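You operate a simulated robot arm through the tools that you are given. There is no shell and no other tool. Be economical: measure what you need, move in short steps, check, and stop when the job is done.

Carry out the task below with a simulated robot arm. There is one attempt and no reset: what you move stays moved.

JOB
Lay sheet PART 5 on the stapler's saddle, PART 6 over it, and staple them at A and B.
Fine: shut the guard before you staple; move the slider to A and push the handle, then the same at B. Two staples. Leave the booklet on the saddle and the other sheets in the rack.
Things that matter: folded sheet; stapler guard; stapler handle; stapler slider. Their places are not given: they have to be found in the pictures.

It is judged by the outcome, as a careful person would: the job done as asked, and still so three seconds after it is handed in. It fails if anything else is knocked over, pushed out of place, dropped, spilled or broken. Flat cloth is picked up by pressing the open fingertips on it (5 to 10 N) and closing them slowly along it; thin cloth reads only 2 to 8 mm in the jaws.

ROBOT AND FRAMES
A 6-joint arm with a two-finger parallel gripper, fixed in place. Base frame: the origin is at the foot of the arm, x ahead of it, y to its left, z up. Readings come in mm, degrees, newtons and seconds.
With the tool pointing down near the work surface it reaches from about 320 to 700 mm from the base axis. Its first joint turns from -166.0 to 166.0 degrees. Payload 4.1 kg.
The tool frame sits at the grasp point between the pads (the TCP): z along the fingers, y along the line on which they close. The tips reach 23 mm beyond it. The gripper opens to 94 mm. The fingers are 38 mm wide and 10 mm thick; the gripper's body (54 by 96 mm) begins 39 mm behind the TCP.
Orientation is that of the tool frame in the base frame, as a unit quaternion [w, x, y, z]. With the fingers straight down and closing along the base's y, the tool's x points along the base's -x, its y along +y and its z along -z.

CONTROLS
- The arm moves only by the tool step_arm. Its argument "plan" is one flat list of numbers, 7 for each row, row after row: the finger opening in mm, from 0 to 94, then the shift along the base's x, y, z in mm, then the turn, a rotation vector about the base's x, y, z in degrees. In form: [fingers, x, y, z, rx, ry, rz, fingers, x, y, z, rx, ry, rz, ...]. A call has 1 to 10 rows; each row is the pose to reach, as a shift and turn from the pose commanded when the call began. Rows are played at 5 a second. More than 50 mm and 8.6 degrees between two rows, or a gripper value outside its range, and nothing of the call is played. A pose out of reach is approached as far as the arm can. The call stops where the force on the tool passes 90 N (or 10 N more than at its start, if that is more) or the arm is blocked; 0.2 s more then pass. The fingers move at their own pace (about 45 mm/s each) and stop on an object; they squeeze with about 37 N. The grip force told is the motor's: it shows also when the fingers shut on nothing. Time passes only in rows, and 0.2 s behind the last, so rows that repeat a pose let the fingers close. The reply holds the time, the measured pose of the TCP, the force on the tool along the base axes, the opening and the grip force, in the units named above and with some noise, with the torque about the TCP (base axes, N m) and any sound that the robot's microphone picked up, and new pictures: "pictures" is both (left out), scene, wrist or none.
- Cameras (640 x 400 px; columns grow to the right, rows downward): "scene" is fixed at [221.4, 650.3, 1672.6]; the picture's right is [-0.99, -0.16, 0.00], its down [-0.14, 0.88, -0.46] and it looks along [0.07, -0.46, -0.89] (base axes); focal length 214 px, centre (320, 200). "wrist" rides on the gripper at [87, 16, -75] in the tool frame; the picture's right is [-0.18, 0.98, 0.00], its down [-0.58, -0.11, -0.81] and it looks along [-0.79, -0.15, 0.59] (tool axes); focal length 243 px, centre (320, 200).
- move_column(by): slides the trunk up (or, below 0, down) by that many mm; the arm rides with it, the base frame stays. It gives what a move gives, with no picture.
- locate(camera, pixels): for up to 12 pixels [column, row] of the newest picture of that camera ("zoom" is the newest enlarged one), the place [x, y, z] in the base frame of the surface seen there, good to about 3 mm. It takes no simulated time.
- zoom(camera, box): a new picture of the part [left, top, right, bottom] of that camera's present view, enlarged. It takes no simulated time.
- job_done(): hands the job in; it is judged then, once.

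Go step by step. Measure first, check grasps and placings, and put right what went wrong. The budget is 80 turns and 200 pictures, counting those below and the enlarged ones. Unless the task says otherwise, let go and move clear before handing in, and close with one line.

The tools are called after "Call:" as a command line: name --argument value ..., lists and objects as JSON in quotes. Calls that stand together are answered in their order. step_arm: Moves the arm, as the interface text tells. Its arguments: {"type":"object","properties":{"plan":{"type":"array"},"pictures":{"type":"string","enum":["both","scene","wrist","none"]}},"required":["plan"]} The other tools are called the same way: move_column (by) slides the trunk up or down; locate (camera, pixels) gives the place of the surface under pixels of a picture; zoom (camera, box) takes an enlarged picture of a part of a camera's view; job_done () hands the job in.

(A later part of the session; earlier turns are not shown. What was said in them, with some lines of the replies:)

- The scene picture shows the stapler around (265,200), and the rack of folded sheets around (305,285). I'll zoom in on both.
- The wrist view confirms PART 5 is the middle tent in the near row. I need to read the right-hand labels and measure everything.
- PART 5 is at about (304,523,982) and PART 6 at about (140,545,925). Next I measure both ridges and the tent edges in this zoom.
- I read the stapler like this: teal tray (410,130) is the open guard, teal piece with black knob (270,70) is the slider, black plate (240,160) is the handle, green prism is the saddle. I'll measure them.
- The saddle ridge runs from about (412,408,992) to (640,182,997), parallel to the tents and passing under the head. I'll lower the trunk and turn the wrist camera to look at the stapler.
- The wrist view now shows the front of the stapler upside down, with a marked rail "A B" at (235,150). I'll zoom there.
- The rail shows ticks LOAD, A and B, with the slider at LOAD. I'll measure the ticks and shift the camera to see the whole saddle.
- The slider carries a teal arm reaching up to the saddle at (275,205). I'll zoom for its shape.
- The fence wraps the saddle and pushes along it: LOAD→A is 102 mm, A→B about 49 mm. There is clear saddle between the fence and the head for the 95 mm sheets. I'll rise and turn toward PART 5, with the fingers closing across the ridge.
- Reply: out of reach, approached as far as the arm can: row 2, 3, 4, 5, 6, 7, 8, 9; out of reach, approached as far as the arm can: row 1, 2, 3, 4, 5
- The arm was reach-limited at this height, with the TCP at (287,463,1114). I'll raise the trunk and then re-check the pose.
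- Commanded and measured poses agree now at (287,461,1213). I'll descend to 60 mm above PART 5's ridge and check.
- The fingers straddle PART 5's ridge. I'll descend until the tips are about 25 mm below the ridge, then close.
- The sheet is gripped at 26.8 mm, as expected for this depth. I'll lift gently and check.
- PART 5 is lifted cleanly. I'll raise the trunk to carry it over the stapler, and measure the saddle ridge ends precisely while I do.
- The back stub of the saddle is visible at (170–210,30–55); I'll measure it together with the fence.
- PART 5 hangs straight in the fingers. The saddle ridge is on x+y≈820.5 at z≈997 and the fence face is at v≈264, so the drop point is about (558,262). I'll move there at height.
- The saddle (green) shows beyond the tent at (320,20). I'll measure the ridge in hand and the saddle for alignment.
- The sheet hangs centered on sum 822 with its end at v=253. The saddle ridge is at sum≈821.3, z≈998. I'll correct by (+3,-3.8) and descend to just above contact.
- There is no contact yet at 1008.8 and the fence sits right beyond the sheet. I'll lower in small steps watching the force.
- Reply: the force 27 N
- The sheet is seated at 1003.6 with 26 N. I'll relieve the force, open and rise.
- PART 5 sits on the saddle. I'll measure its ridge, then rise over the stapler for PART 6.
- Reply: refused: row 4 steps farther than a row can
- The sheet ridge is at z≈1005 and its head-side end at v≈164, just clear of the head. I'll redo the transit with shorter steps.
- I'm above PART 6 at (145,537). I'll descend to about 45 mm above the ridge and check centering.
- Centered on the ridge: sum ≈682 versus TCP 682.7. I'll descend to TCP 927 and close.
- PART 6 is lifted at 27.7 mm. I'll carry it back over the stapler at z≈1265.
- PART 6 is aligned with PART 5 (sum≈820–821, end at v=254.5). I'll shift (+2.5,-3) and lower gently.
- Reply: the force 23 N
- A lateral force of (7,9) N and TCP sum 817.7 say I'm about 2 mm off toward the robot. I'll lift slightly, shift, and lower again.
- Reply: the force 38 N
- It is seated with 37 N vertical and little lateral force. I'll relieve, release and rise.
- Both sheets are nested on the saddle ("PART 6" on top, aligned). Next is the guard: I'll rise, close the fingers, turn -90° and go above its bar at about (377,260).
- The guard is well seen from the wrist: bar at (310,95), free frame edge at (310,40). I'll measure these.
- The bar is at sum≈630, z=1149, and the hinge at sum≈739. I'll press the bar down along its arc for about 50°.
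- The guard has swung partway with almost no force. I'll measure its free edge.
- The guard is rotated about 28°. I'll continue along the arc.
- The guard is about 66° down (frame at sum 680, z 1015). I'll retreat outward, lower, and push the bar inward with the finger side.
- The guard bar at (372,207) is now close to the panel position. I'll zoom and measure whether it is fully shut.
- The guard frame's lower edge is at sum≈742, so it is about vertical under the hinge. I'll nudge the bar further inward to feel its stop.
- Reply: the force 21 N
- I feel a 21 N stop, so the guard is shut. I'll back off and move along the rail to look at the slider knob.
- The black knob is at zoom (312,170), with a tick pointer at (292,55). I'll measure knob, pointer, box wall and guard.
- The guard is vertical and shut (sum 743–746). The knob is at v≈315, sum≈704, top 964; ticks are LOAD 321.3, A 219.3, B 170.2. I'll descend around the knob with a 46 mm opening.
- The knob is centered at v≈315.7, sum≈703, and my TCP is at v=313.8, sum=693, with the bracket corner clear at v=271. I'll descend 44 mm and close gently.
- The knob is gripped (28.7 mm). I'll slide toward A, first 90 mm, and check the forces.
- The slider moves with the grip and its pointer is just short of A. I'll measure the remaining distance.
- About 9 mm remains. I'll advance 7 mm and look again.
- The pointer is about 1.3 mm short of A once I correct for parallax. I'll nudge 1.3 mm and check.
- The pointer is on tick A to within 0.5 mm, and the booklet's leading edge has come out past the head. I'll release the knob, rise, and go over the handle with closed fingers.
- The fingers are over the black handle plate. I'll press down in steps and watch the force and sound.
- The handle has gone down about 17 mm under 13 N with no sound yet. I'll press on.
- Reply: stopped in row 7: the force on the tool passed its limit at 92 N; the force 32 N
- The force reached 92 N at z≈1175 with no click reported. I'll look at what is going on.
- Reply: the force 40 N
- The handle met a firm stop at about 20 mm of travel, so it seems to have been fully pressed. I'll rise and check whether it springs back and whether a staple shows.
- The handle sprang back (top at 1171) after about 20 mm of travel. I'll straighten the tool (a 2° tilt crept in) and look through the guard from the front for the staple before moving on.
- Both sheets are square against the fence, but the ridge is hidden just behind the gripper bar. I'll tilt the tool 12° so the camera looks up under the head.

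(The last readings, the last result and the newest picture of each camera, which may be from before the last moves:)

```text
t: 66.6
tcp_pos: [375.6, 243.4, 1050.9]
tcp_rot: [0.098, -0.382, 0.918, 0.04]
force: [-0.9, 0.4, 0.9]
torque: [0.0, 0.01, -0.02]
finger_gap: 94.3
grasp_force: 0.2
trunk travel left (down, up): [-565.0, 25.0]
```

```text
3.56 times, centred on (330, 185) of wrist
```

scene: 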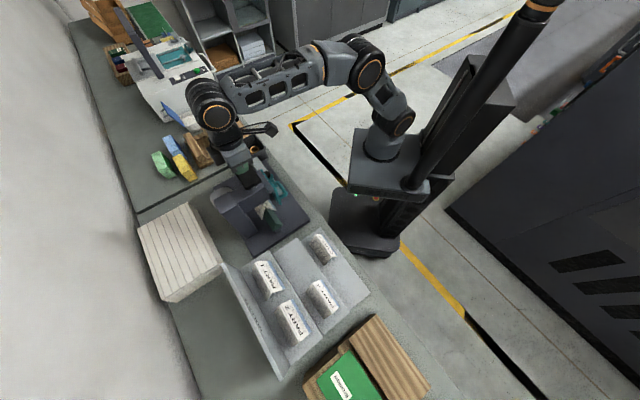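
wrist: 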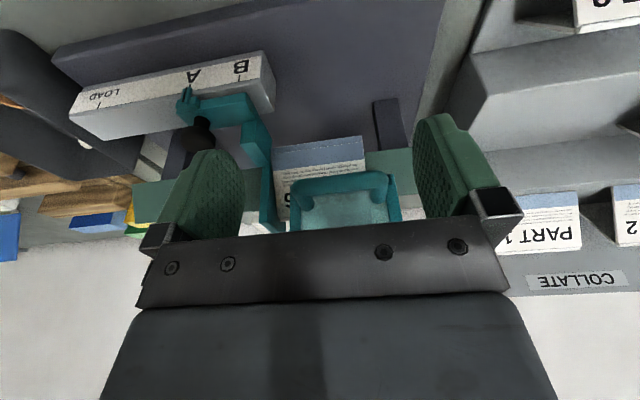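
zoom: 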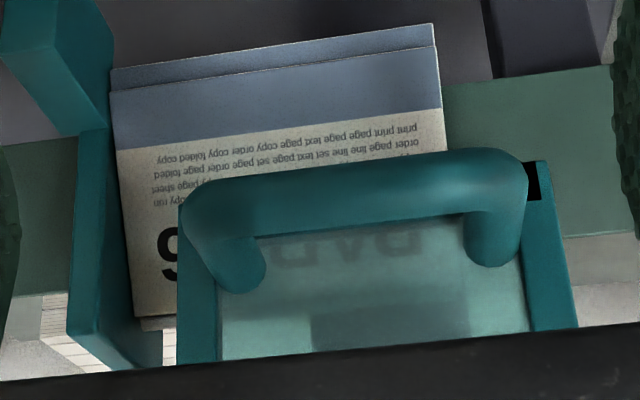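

I can only see the stapling foot over the booklet through the guard; the slider is still on A and the sheets are square. I'll straighten, go back to the knob and turn +90° so I can grip across the rail clear of the guard.

Call:
step_arm --plan '[80, -15, -15, 20, -4.2, 4.2, 0, 60, -20, -20, 50, -8.5, 8.5, 0]' --pictures "none"

Call:
step_arm --plan '[50, 20, -20, 5, 0, 0, 8.5, 46, 45, -45, 5, 0, 0, 17, 46, 70, -65, 5, 0, 0, 25.5, 46, 95, -75, 5, 0, 0, 34, 46, 115, -70, 5, 0, 0, 42.5, 46, 130, -60, 5, 0, 0, 51, 46, 140, -50, 5, 0, 0, 59.5, 46, 150, -40, 5, 0, 0, 68, 46, 154, -30, 5, 0, 0, 76.5, 46, 154, -30, 5, 0, 0, 85]' --pictures "none"

Call:
step_arm --plan '[46, 0, 0, -10, 0, 0, 5, 46, 0, 0, -50, 0, 0, 5]'

```text
t: 67.2
tcp_pos: [355.5, 221.3, 1100.5]
tcp_rot: [-0.001, -0.383, 0.924, 0.001]
force: [-0.8, -0.9, 1.0]
torque: [0.01, -0.01, 0.0]
finger_gap: 60.1
grasp_force: 0.1
trunk travel left (down, up): [-565.0, 25.0]
```

```text
t: 69.4
tcp_pos: [508.9, 194.1, 1105.8]
tcp_rot: [0.0, 0.907, -0.42, 0.001]
force: [0.0, 0.0, -0.6]
torque: [-0.01, 0.0, 0.02]
finger_gap: 46.0
grasp_force: 0.2
trunk travel left (down, up): [-565.0, 25.0]
```

```text
t: 70.0
tcp_pos: [509.1, 193.4, 1055.3]
tcp_rot: [0.001, 0.925, -0.381, 0.0]
force: [-0.2, 0.1, 0.1]
torque: [0.01, 0.01, -0.01]
finger_gap: 46.0
grasp_force: 0.0
trunk travel left (down, up): [-565.0, 25.0]
```

scene: 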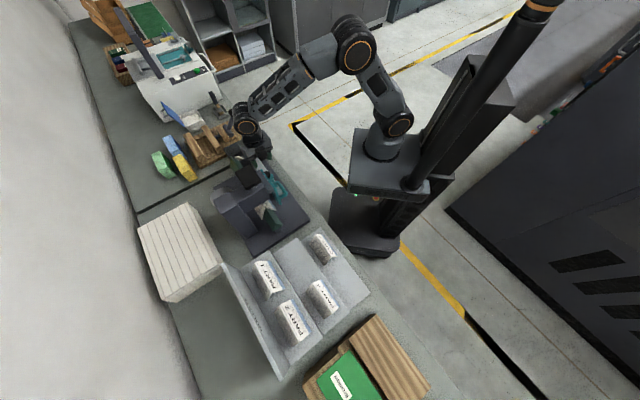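
wrist: 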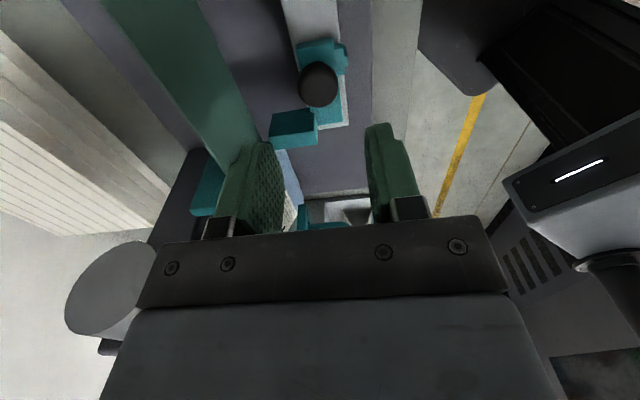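

Call:
locate --camera "wrist" --pixels '[[318, 85], [300, 85], [337, 85], [318, 105], [318, 70], [290, 120], [270, 130], [328, 228], [315, 115]]'

```text
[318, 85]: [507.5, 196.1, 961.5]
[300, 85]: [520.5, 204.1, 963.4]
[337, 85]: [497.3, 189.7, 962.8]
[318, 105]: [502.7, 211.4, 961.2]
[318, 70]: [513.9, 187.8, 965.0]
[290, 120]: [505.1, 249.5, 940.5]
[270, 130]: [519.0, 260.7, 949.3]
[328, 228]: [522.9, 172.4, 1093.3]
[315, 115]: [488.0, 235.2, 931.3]
```

The knob is at v≈217, sum≈706. I'll shift slightly, descend to z 966 and grip it.

Call:
step_arm --plan '[46, 3.5, 0, -20, 0, 0, 0, 46, 3.5, 0, -50, 0, 0, 0, 46, 3.5, 0, -75, 0, 0, 0, 46, 3.5, 0, -89, 0, 0, 0, 38, 3.5, 0, -89, 0, 0, 0, 32, 3.5, 0, -89, 0, 0, 0, 28, 3.5, 0, -89, 0, 0, 0, 20, 3.5, 0, -89, 0, 0, 0, 10, 3.5, 0, -89, 0, 0, 0]'

Call:
zoom --camera "wrist" --box '[240, 60, 420, 220]'

```text
t: 72.0
tcp_pos: [512.6, 195.4, 965.7]
tcp_rot: [0.001, 0.924, -0.382, 0.0]
force: [0.8, 2.1, -3.3]
torque: [-0.06, -0.07, 0.0]
finger_gap: 28.8
grasp_force: 45.4
trunk travel left (down, up): [-565.0, 25.0]
```

scene: 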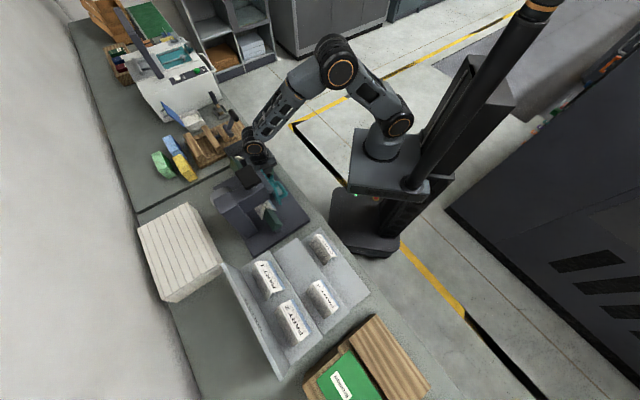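
wrist: 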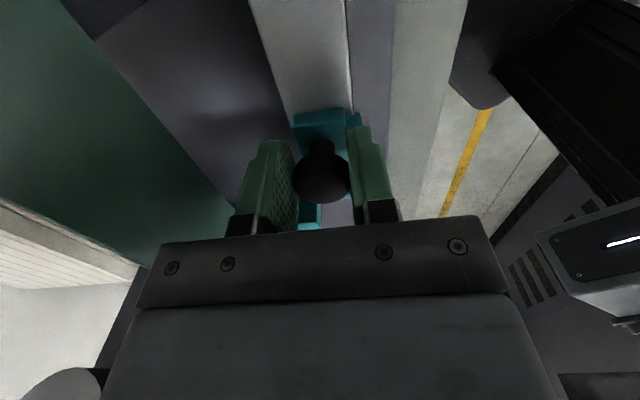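

```text
2.50 times, centred on (330, 140) of wrist
```

zoom: 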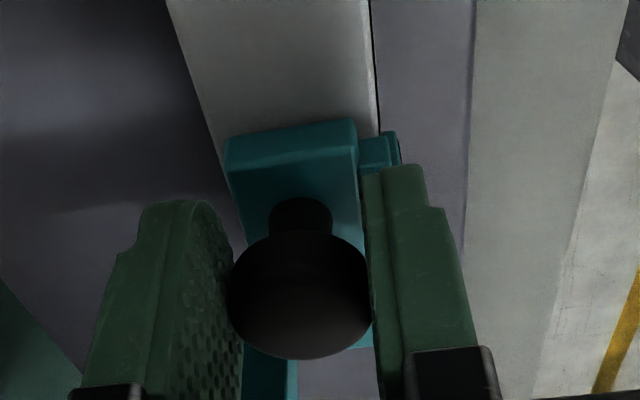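

Gripped at 28.8 mm. I'll slide 48 mm toward B in small steps.

Call:
step_arm --plan '[10, -5, 5, 0, 0, 0, 0, 10, -10, 10, 0, 0, 0, 0, 10, -15, 15, 0, 0, 0, 0, 10, -20, 20, 0, 0, 0, 0, 10, -25, 25, 0, 0, 0, 0, 10, -30, 30.2, 0, 0, 0, 0, 10, -33.8, 34.2, 0, 0, 0, 0]'

Call:
zoom --camera "scene" --box '[225, 150, 305, 230]'

```text
t: 73.6
tcp_pos: [478.9, 228.3, 965.9]
tcp_rot: [0.002, 0.925, -0.381, -0.002]
force: [-0.3, 0.7, -15.9]
torque: [-0.24, -0.31, 0.01]
finger_gap: 28.6
grasp_force: 45.2
trunk travel left (down, up): [-565.0, 25.0]
```

scene: 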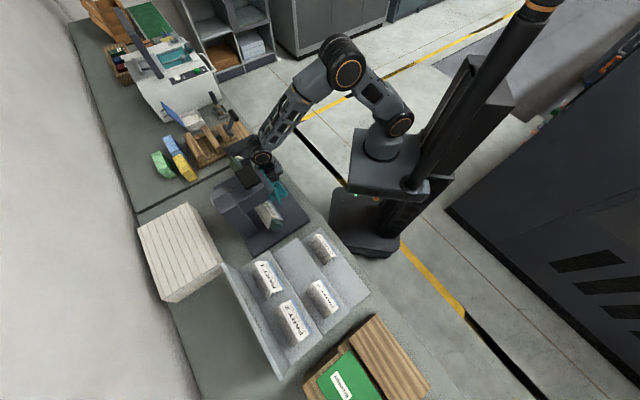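
wrist: 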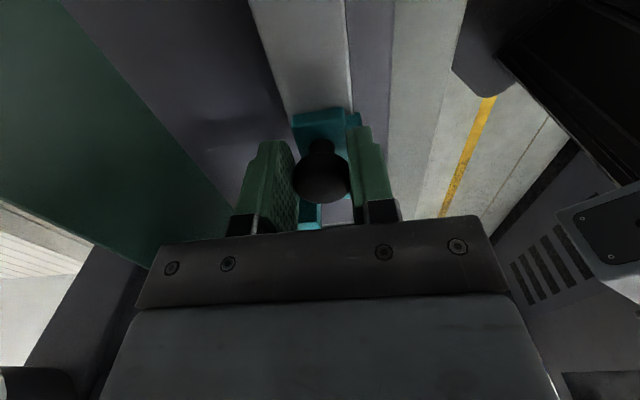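

```text
5.00 times, centred on (265, 190) of scene
```

zoom: 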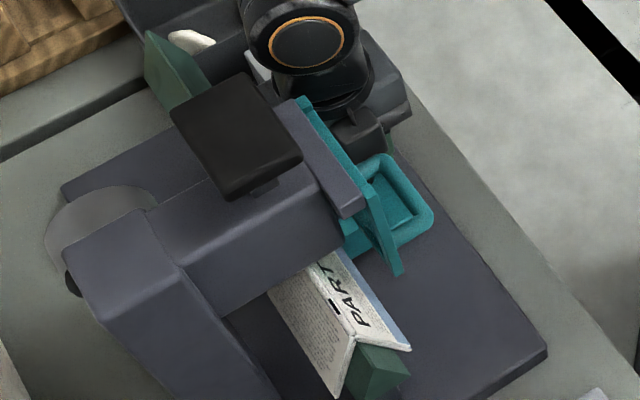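

A dark staple is visible on the ridge at zoom (335,307), so staple A went in. I'll finish the last ~2 mm to B, release, rise, and turn the camera to check the pointer.

Call:
step_arm --plan '[10, -0.7, 0.7, 0, 0, 0, 0, 10, -1.3, 1.4, 0, 0, 0, 0, 10, -1.3, 1.4, 0, 0, 0, 0, 34, -1.3, 1.4, 0, 0, 0, 0, 46, -1.3, 1.4, 0, 0, 0, 0, 46, -1.3, 1.4, 20, 0, 0, 0, 46, -1.3, 1.4, 60, 0, 0, 0, 46, -1.3, 1.4, 100, 0, 0, 0]' --pictures "none"

Call:
step_arm --plan '[46, 0, -30, 0, 0, 0, -8.5, 46, -10, -60, 0, 0, 0, -17, 60, -20, -80, 10, 0, 0, -25.5, 70, -25, -95, 20, 0, 0, -34, 80, -30, -100, 20, 0, 0, -42.5, 94, -30, -100, 20, 0, 0, -51, 94, -30, -100, 20, 0, 0, -59.5, 94, -30, -100, 20, 0, 0, -68, 94, -30, -100, 20, 0, 0, -76.5, 94, -30, -100, 20, 0, 0, -85]' --pictures "wrist"

Call:
zoom --camera "wrist" --box '[230, 60, 430, 220]'

```text
t: 75.4
tcp_pos: [478.2, 231.1, 1068.4]
tcp_rot: [0.001, 0.924, -0.382, 0.0]
force: [-0.6, -0.2, 0.4]
torque: [-0.04, -0.01, -0.04]
finger_gap: 45.8
grasp_force: 0.0
trunk travel left (down, up): [-565.0, 25.0]
```

```text
t: 77.6
tcp_pos: [448.5, 129.1, 1087.9]
tcp_rot: [0.0, -0.422, 0.906, 0.001]
force: [0.5, -0.1, 0.4]
torque: [-0.01, 0.01, 0.0]
finger_gap: 94.1
grasp_force: 0.0
trunk travel left (down, up): [-565.0, 25.0]
```

wrist: 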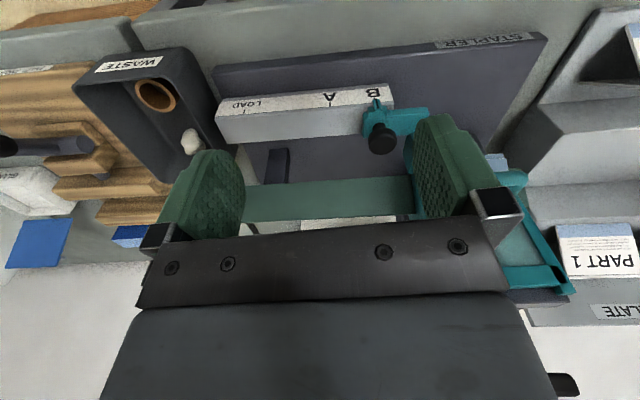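

```text
2.50 times, centred on (330, 140) of wrist
```

zoom: 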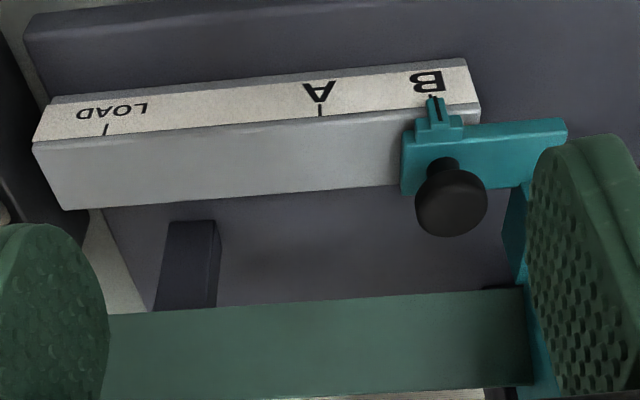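

Call:
zoom --camera "wrist" --box '[345, 75, 405, 125]'

Call:
locate --camera "zoom" --pixels '[[320, 180], [320, 230], [305, 165], [335, 205]]'

```text
8.00 times, centred on (375, 100) of wrist
```

zoom: 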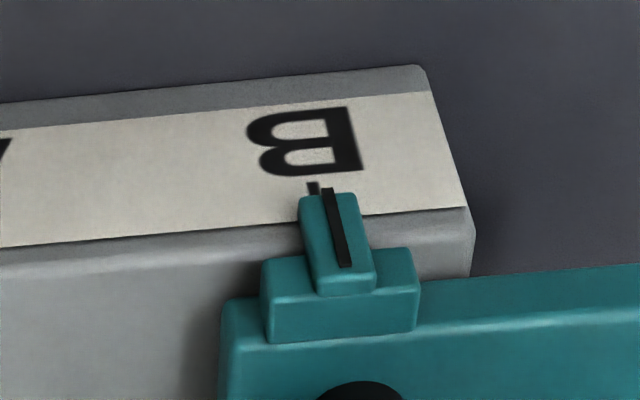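

```text
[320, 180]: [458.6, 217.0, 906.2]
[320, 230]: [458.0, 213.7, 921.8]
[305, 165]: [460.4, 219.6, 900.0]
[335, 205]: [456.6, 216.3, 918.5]
```

After parallax correction (~1.5 mm) the pointer is right on B. I'll close the fingers, rise and go over the handle.

Call:
step_arm --plan '[70, 0, 0, 45, 0, 0, -5, 40, 0, 0, 90, 0, 0, -5, 10, 0, 0, 130, 0, 0, -5, 0, 0, 5, 147, 0, 0, -5, 0, 4, 45, 147, 0, 0, -5, 0, 8, 90, 147, 0, 0, -5, 0, 13, 135, 147, 0, 0, -5, 0, 18, 180, 147, 0, 0, -5, 0, 22, 223, 147, 0, 0, -5]'

```text
t: 79.6
tcp_pos: [470.6, 352.7, 1234.7]
tcp_rot: [-0.001, -0.383, 0.924, 0.0]
force: [0.1, -0.2, 0.1]
torque: [0.0, 0.02, 0.02]
finger_gap: 0.0
grasp_force: 36.9
trunk travel left (down, up): [-565.0, 25.0]
```

scene: 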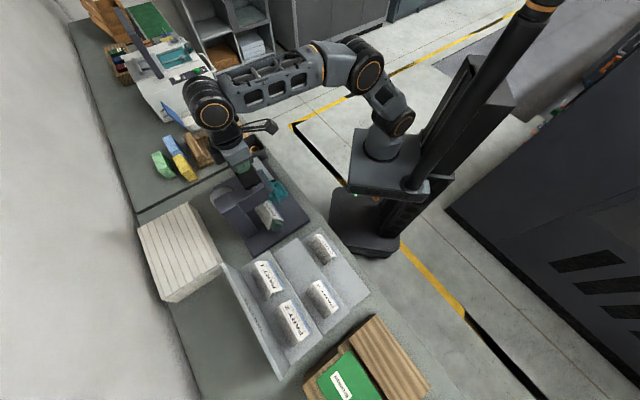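
wrist: 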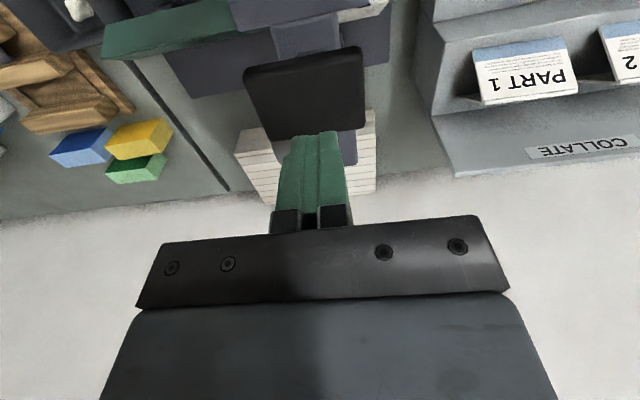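

I'm above the handle. I'll make one full press to the stop, as before.

Call:
step_arm --plan '[0, 0, 0, -20, 0, 0, 0, 0, 0, 0, -37, 0, 0, 0, 0, 0, 0, -43, 0, 0, 0, 0, 0, 0, -48, 0, 0, 0, 0, 0, 0, -53, 0, 0, 0, 0, 0, 0, -58, 0, 0, 0, 0, 0, 0, -63, 0, 0, 0, 0, 0, 0, -68, 0, 0, 0, 0, 0, 0, -73, 0, 0, 0, 0, 0, 0, -78, 0, 0, 0]' --pictures "none"

Call:
step_arm --plan '[0, 0, 0, 5, 0, 0, 0, 0, 0, 0, 25, 0, 0, 0, 0, 0, 0, 60, 0, 0, 0]' --pictures "scene"

```text
t: 81.8
tcp_pos: [469.0, 350.5, 1175.4]
tcp_rot: [0.022, -0.384, 0.923, 0.007]
force: [-8.1, -8.5, 30.9]
torque: [-0.57, 0.6, 0.01]
finger_gap: 0.1
grasp_force: 37.5
trunk travel left (down, up): [-565.0, 25.0]
stopped in row 10: the force on the tool passed its limit at 92 N (the readings are from after the stop); the commanded pose is now the measured one
```

```text
t: 82.6
tcp_pos: [472.4, 354.5, 1229.2]
tcp_rot: [0.016, -0.383, 0.924, 0.005]
force: [-0.2, 0.9, -0.8]
torque: [0.01, -0.02, 0.01]
finger_gap: 0.0
grasp_force: 37.1
trunk travel left (down, up): [-565.0, 25.0]
```

scene: 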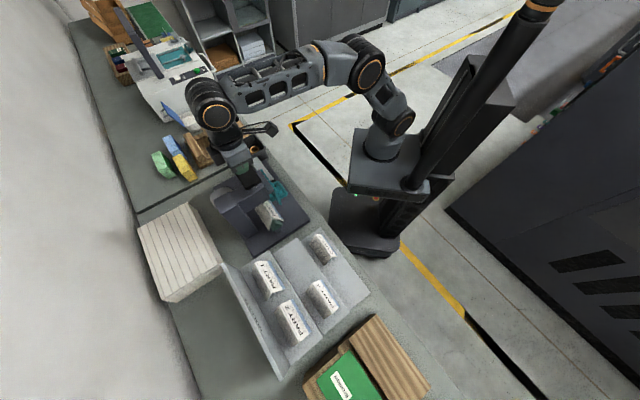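

The press matched the first one (92 N at the same stop). I'll move clear and take a last look.

Call:
step_arm --plan '[20, -25, -30, 10, -1.1, 1.5, 0, 40, -55, -60, 10, -1.1, 1.5, 0, 60, -85, -90, 10, -1.1, 1.5, 0, 60, -115, -120, 10, -1.1, 1.5, 0, 60, -145, -150, 10, -1.1, 1.5, 0, 60, -170, -180, 10, -1.1, 1.5, 0]'

Call:
zoom --camera "scene" --box '[225, 150, 305, 240]'

Call:
zoom --camera "wrist" --box '[220, 60, 460, 230]'

```text
t: 84.0
tcp_pos: [300.4, 173.1, 1240.8]
tcp_rot: [0.001, -0.384, 0.923, 0.002]
force: [0.4, -0.6, -0.5]
torque: [-0.06, -0.03, -0.01]
finger_gap: 60.0
grasp_force: 0.1
trunk travel left (down, up): [-565.0, 25.0]
```

scene: 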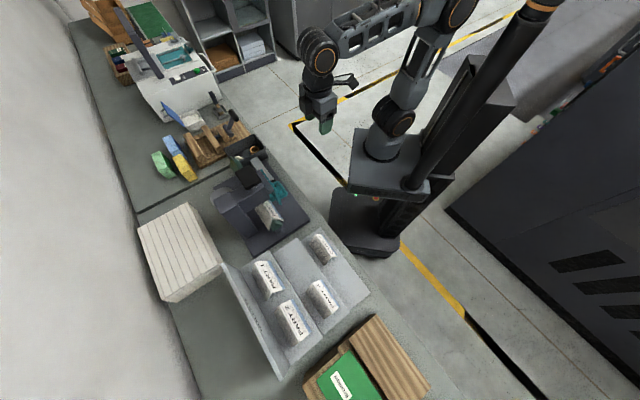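
wrist: 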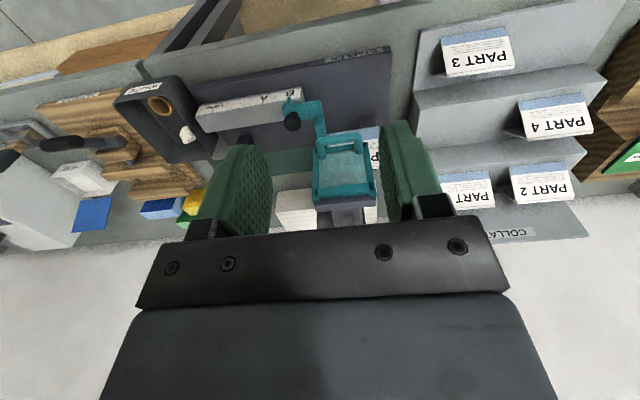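

```text
4.44 times, centred on (265, 195) of scene
```

zoom: 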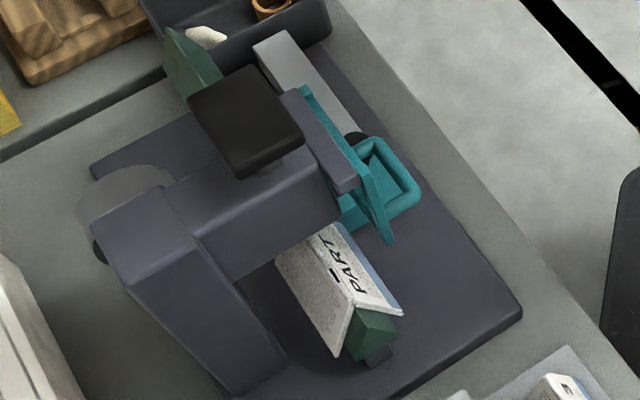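

```text
2.35 times, centred on (340, 145) of wrist
```

zoom: 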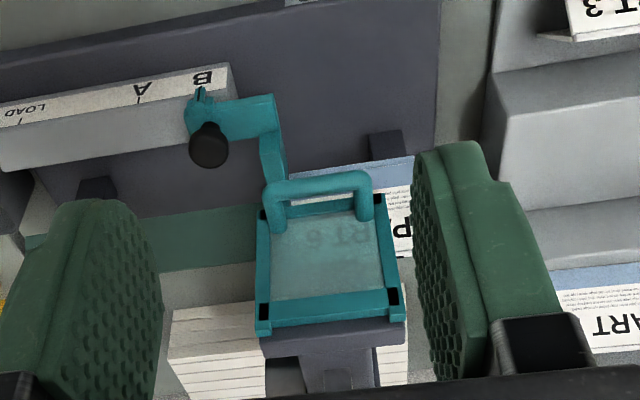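

Staple A shows on the booklet ridge and the B press was identical. The guard is shut, the slider is at B, the other four sheets are in the rack, and the arm is clear. I'm handing in.

Call:
job_done

```text
The job is handed in.
```

PART 5 and PART 6 are on the saddle with the guard shut, and the handle was pressed fully at A and at B. Staple A is visible; staple B is hidden under the head, so I judge it only from an identical press (92 N at the same stop).
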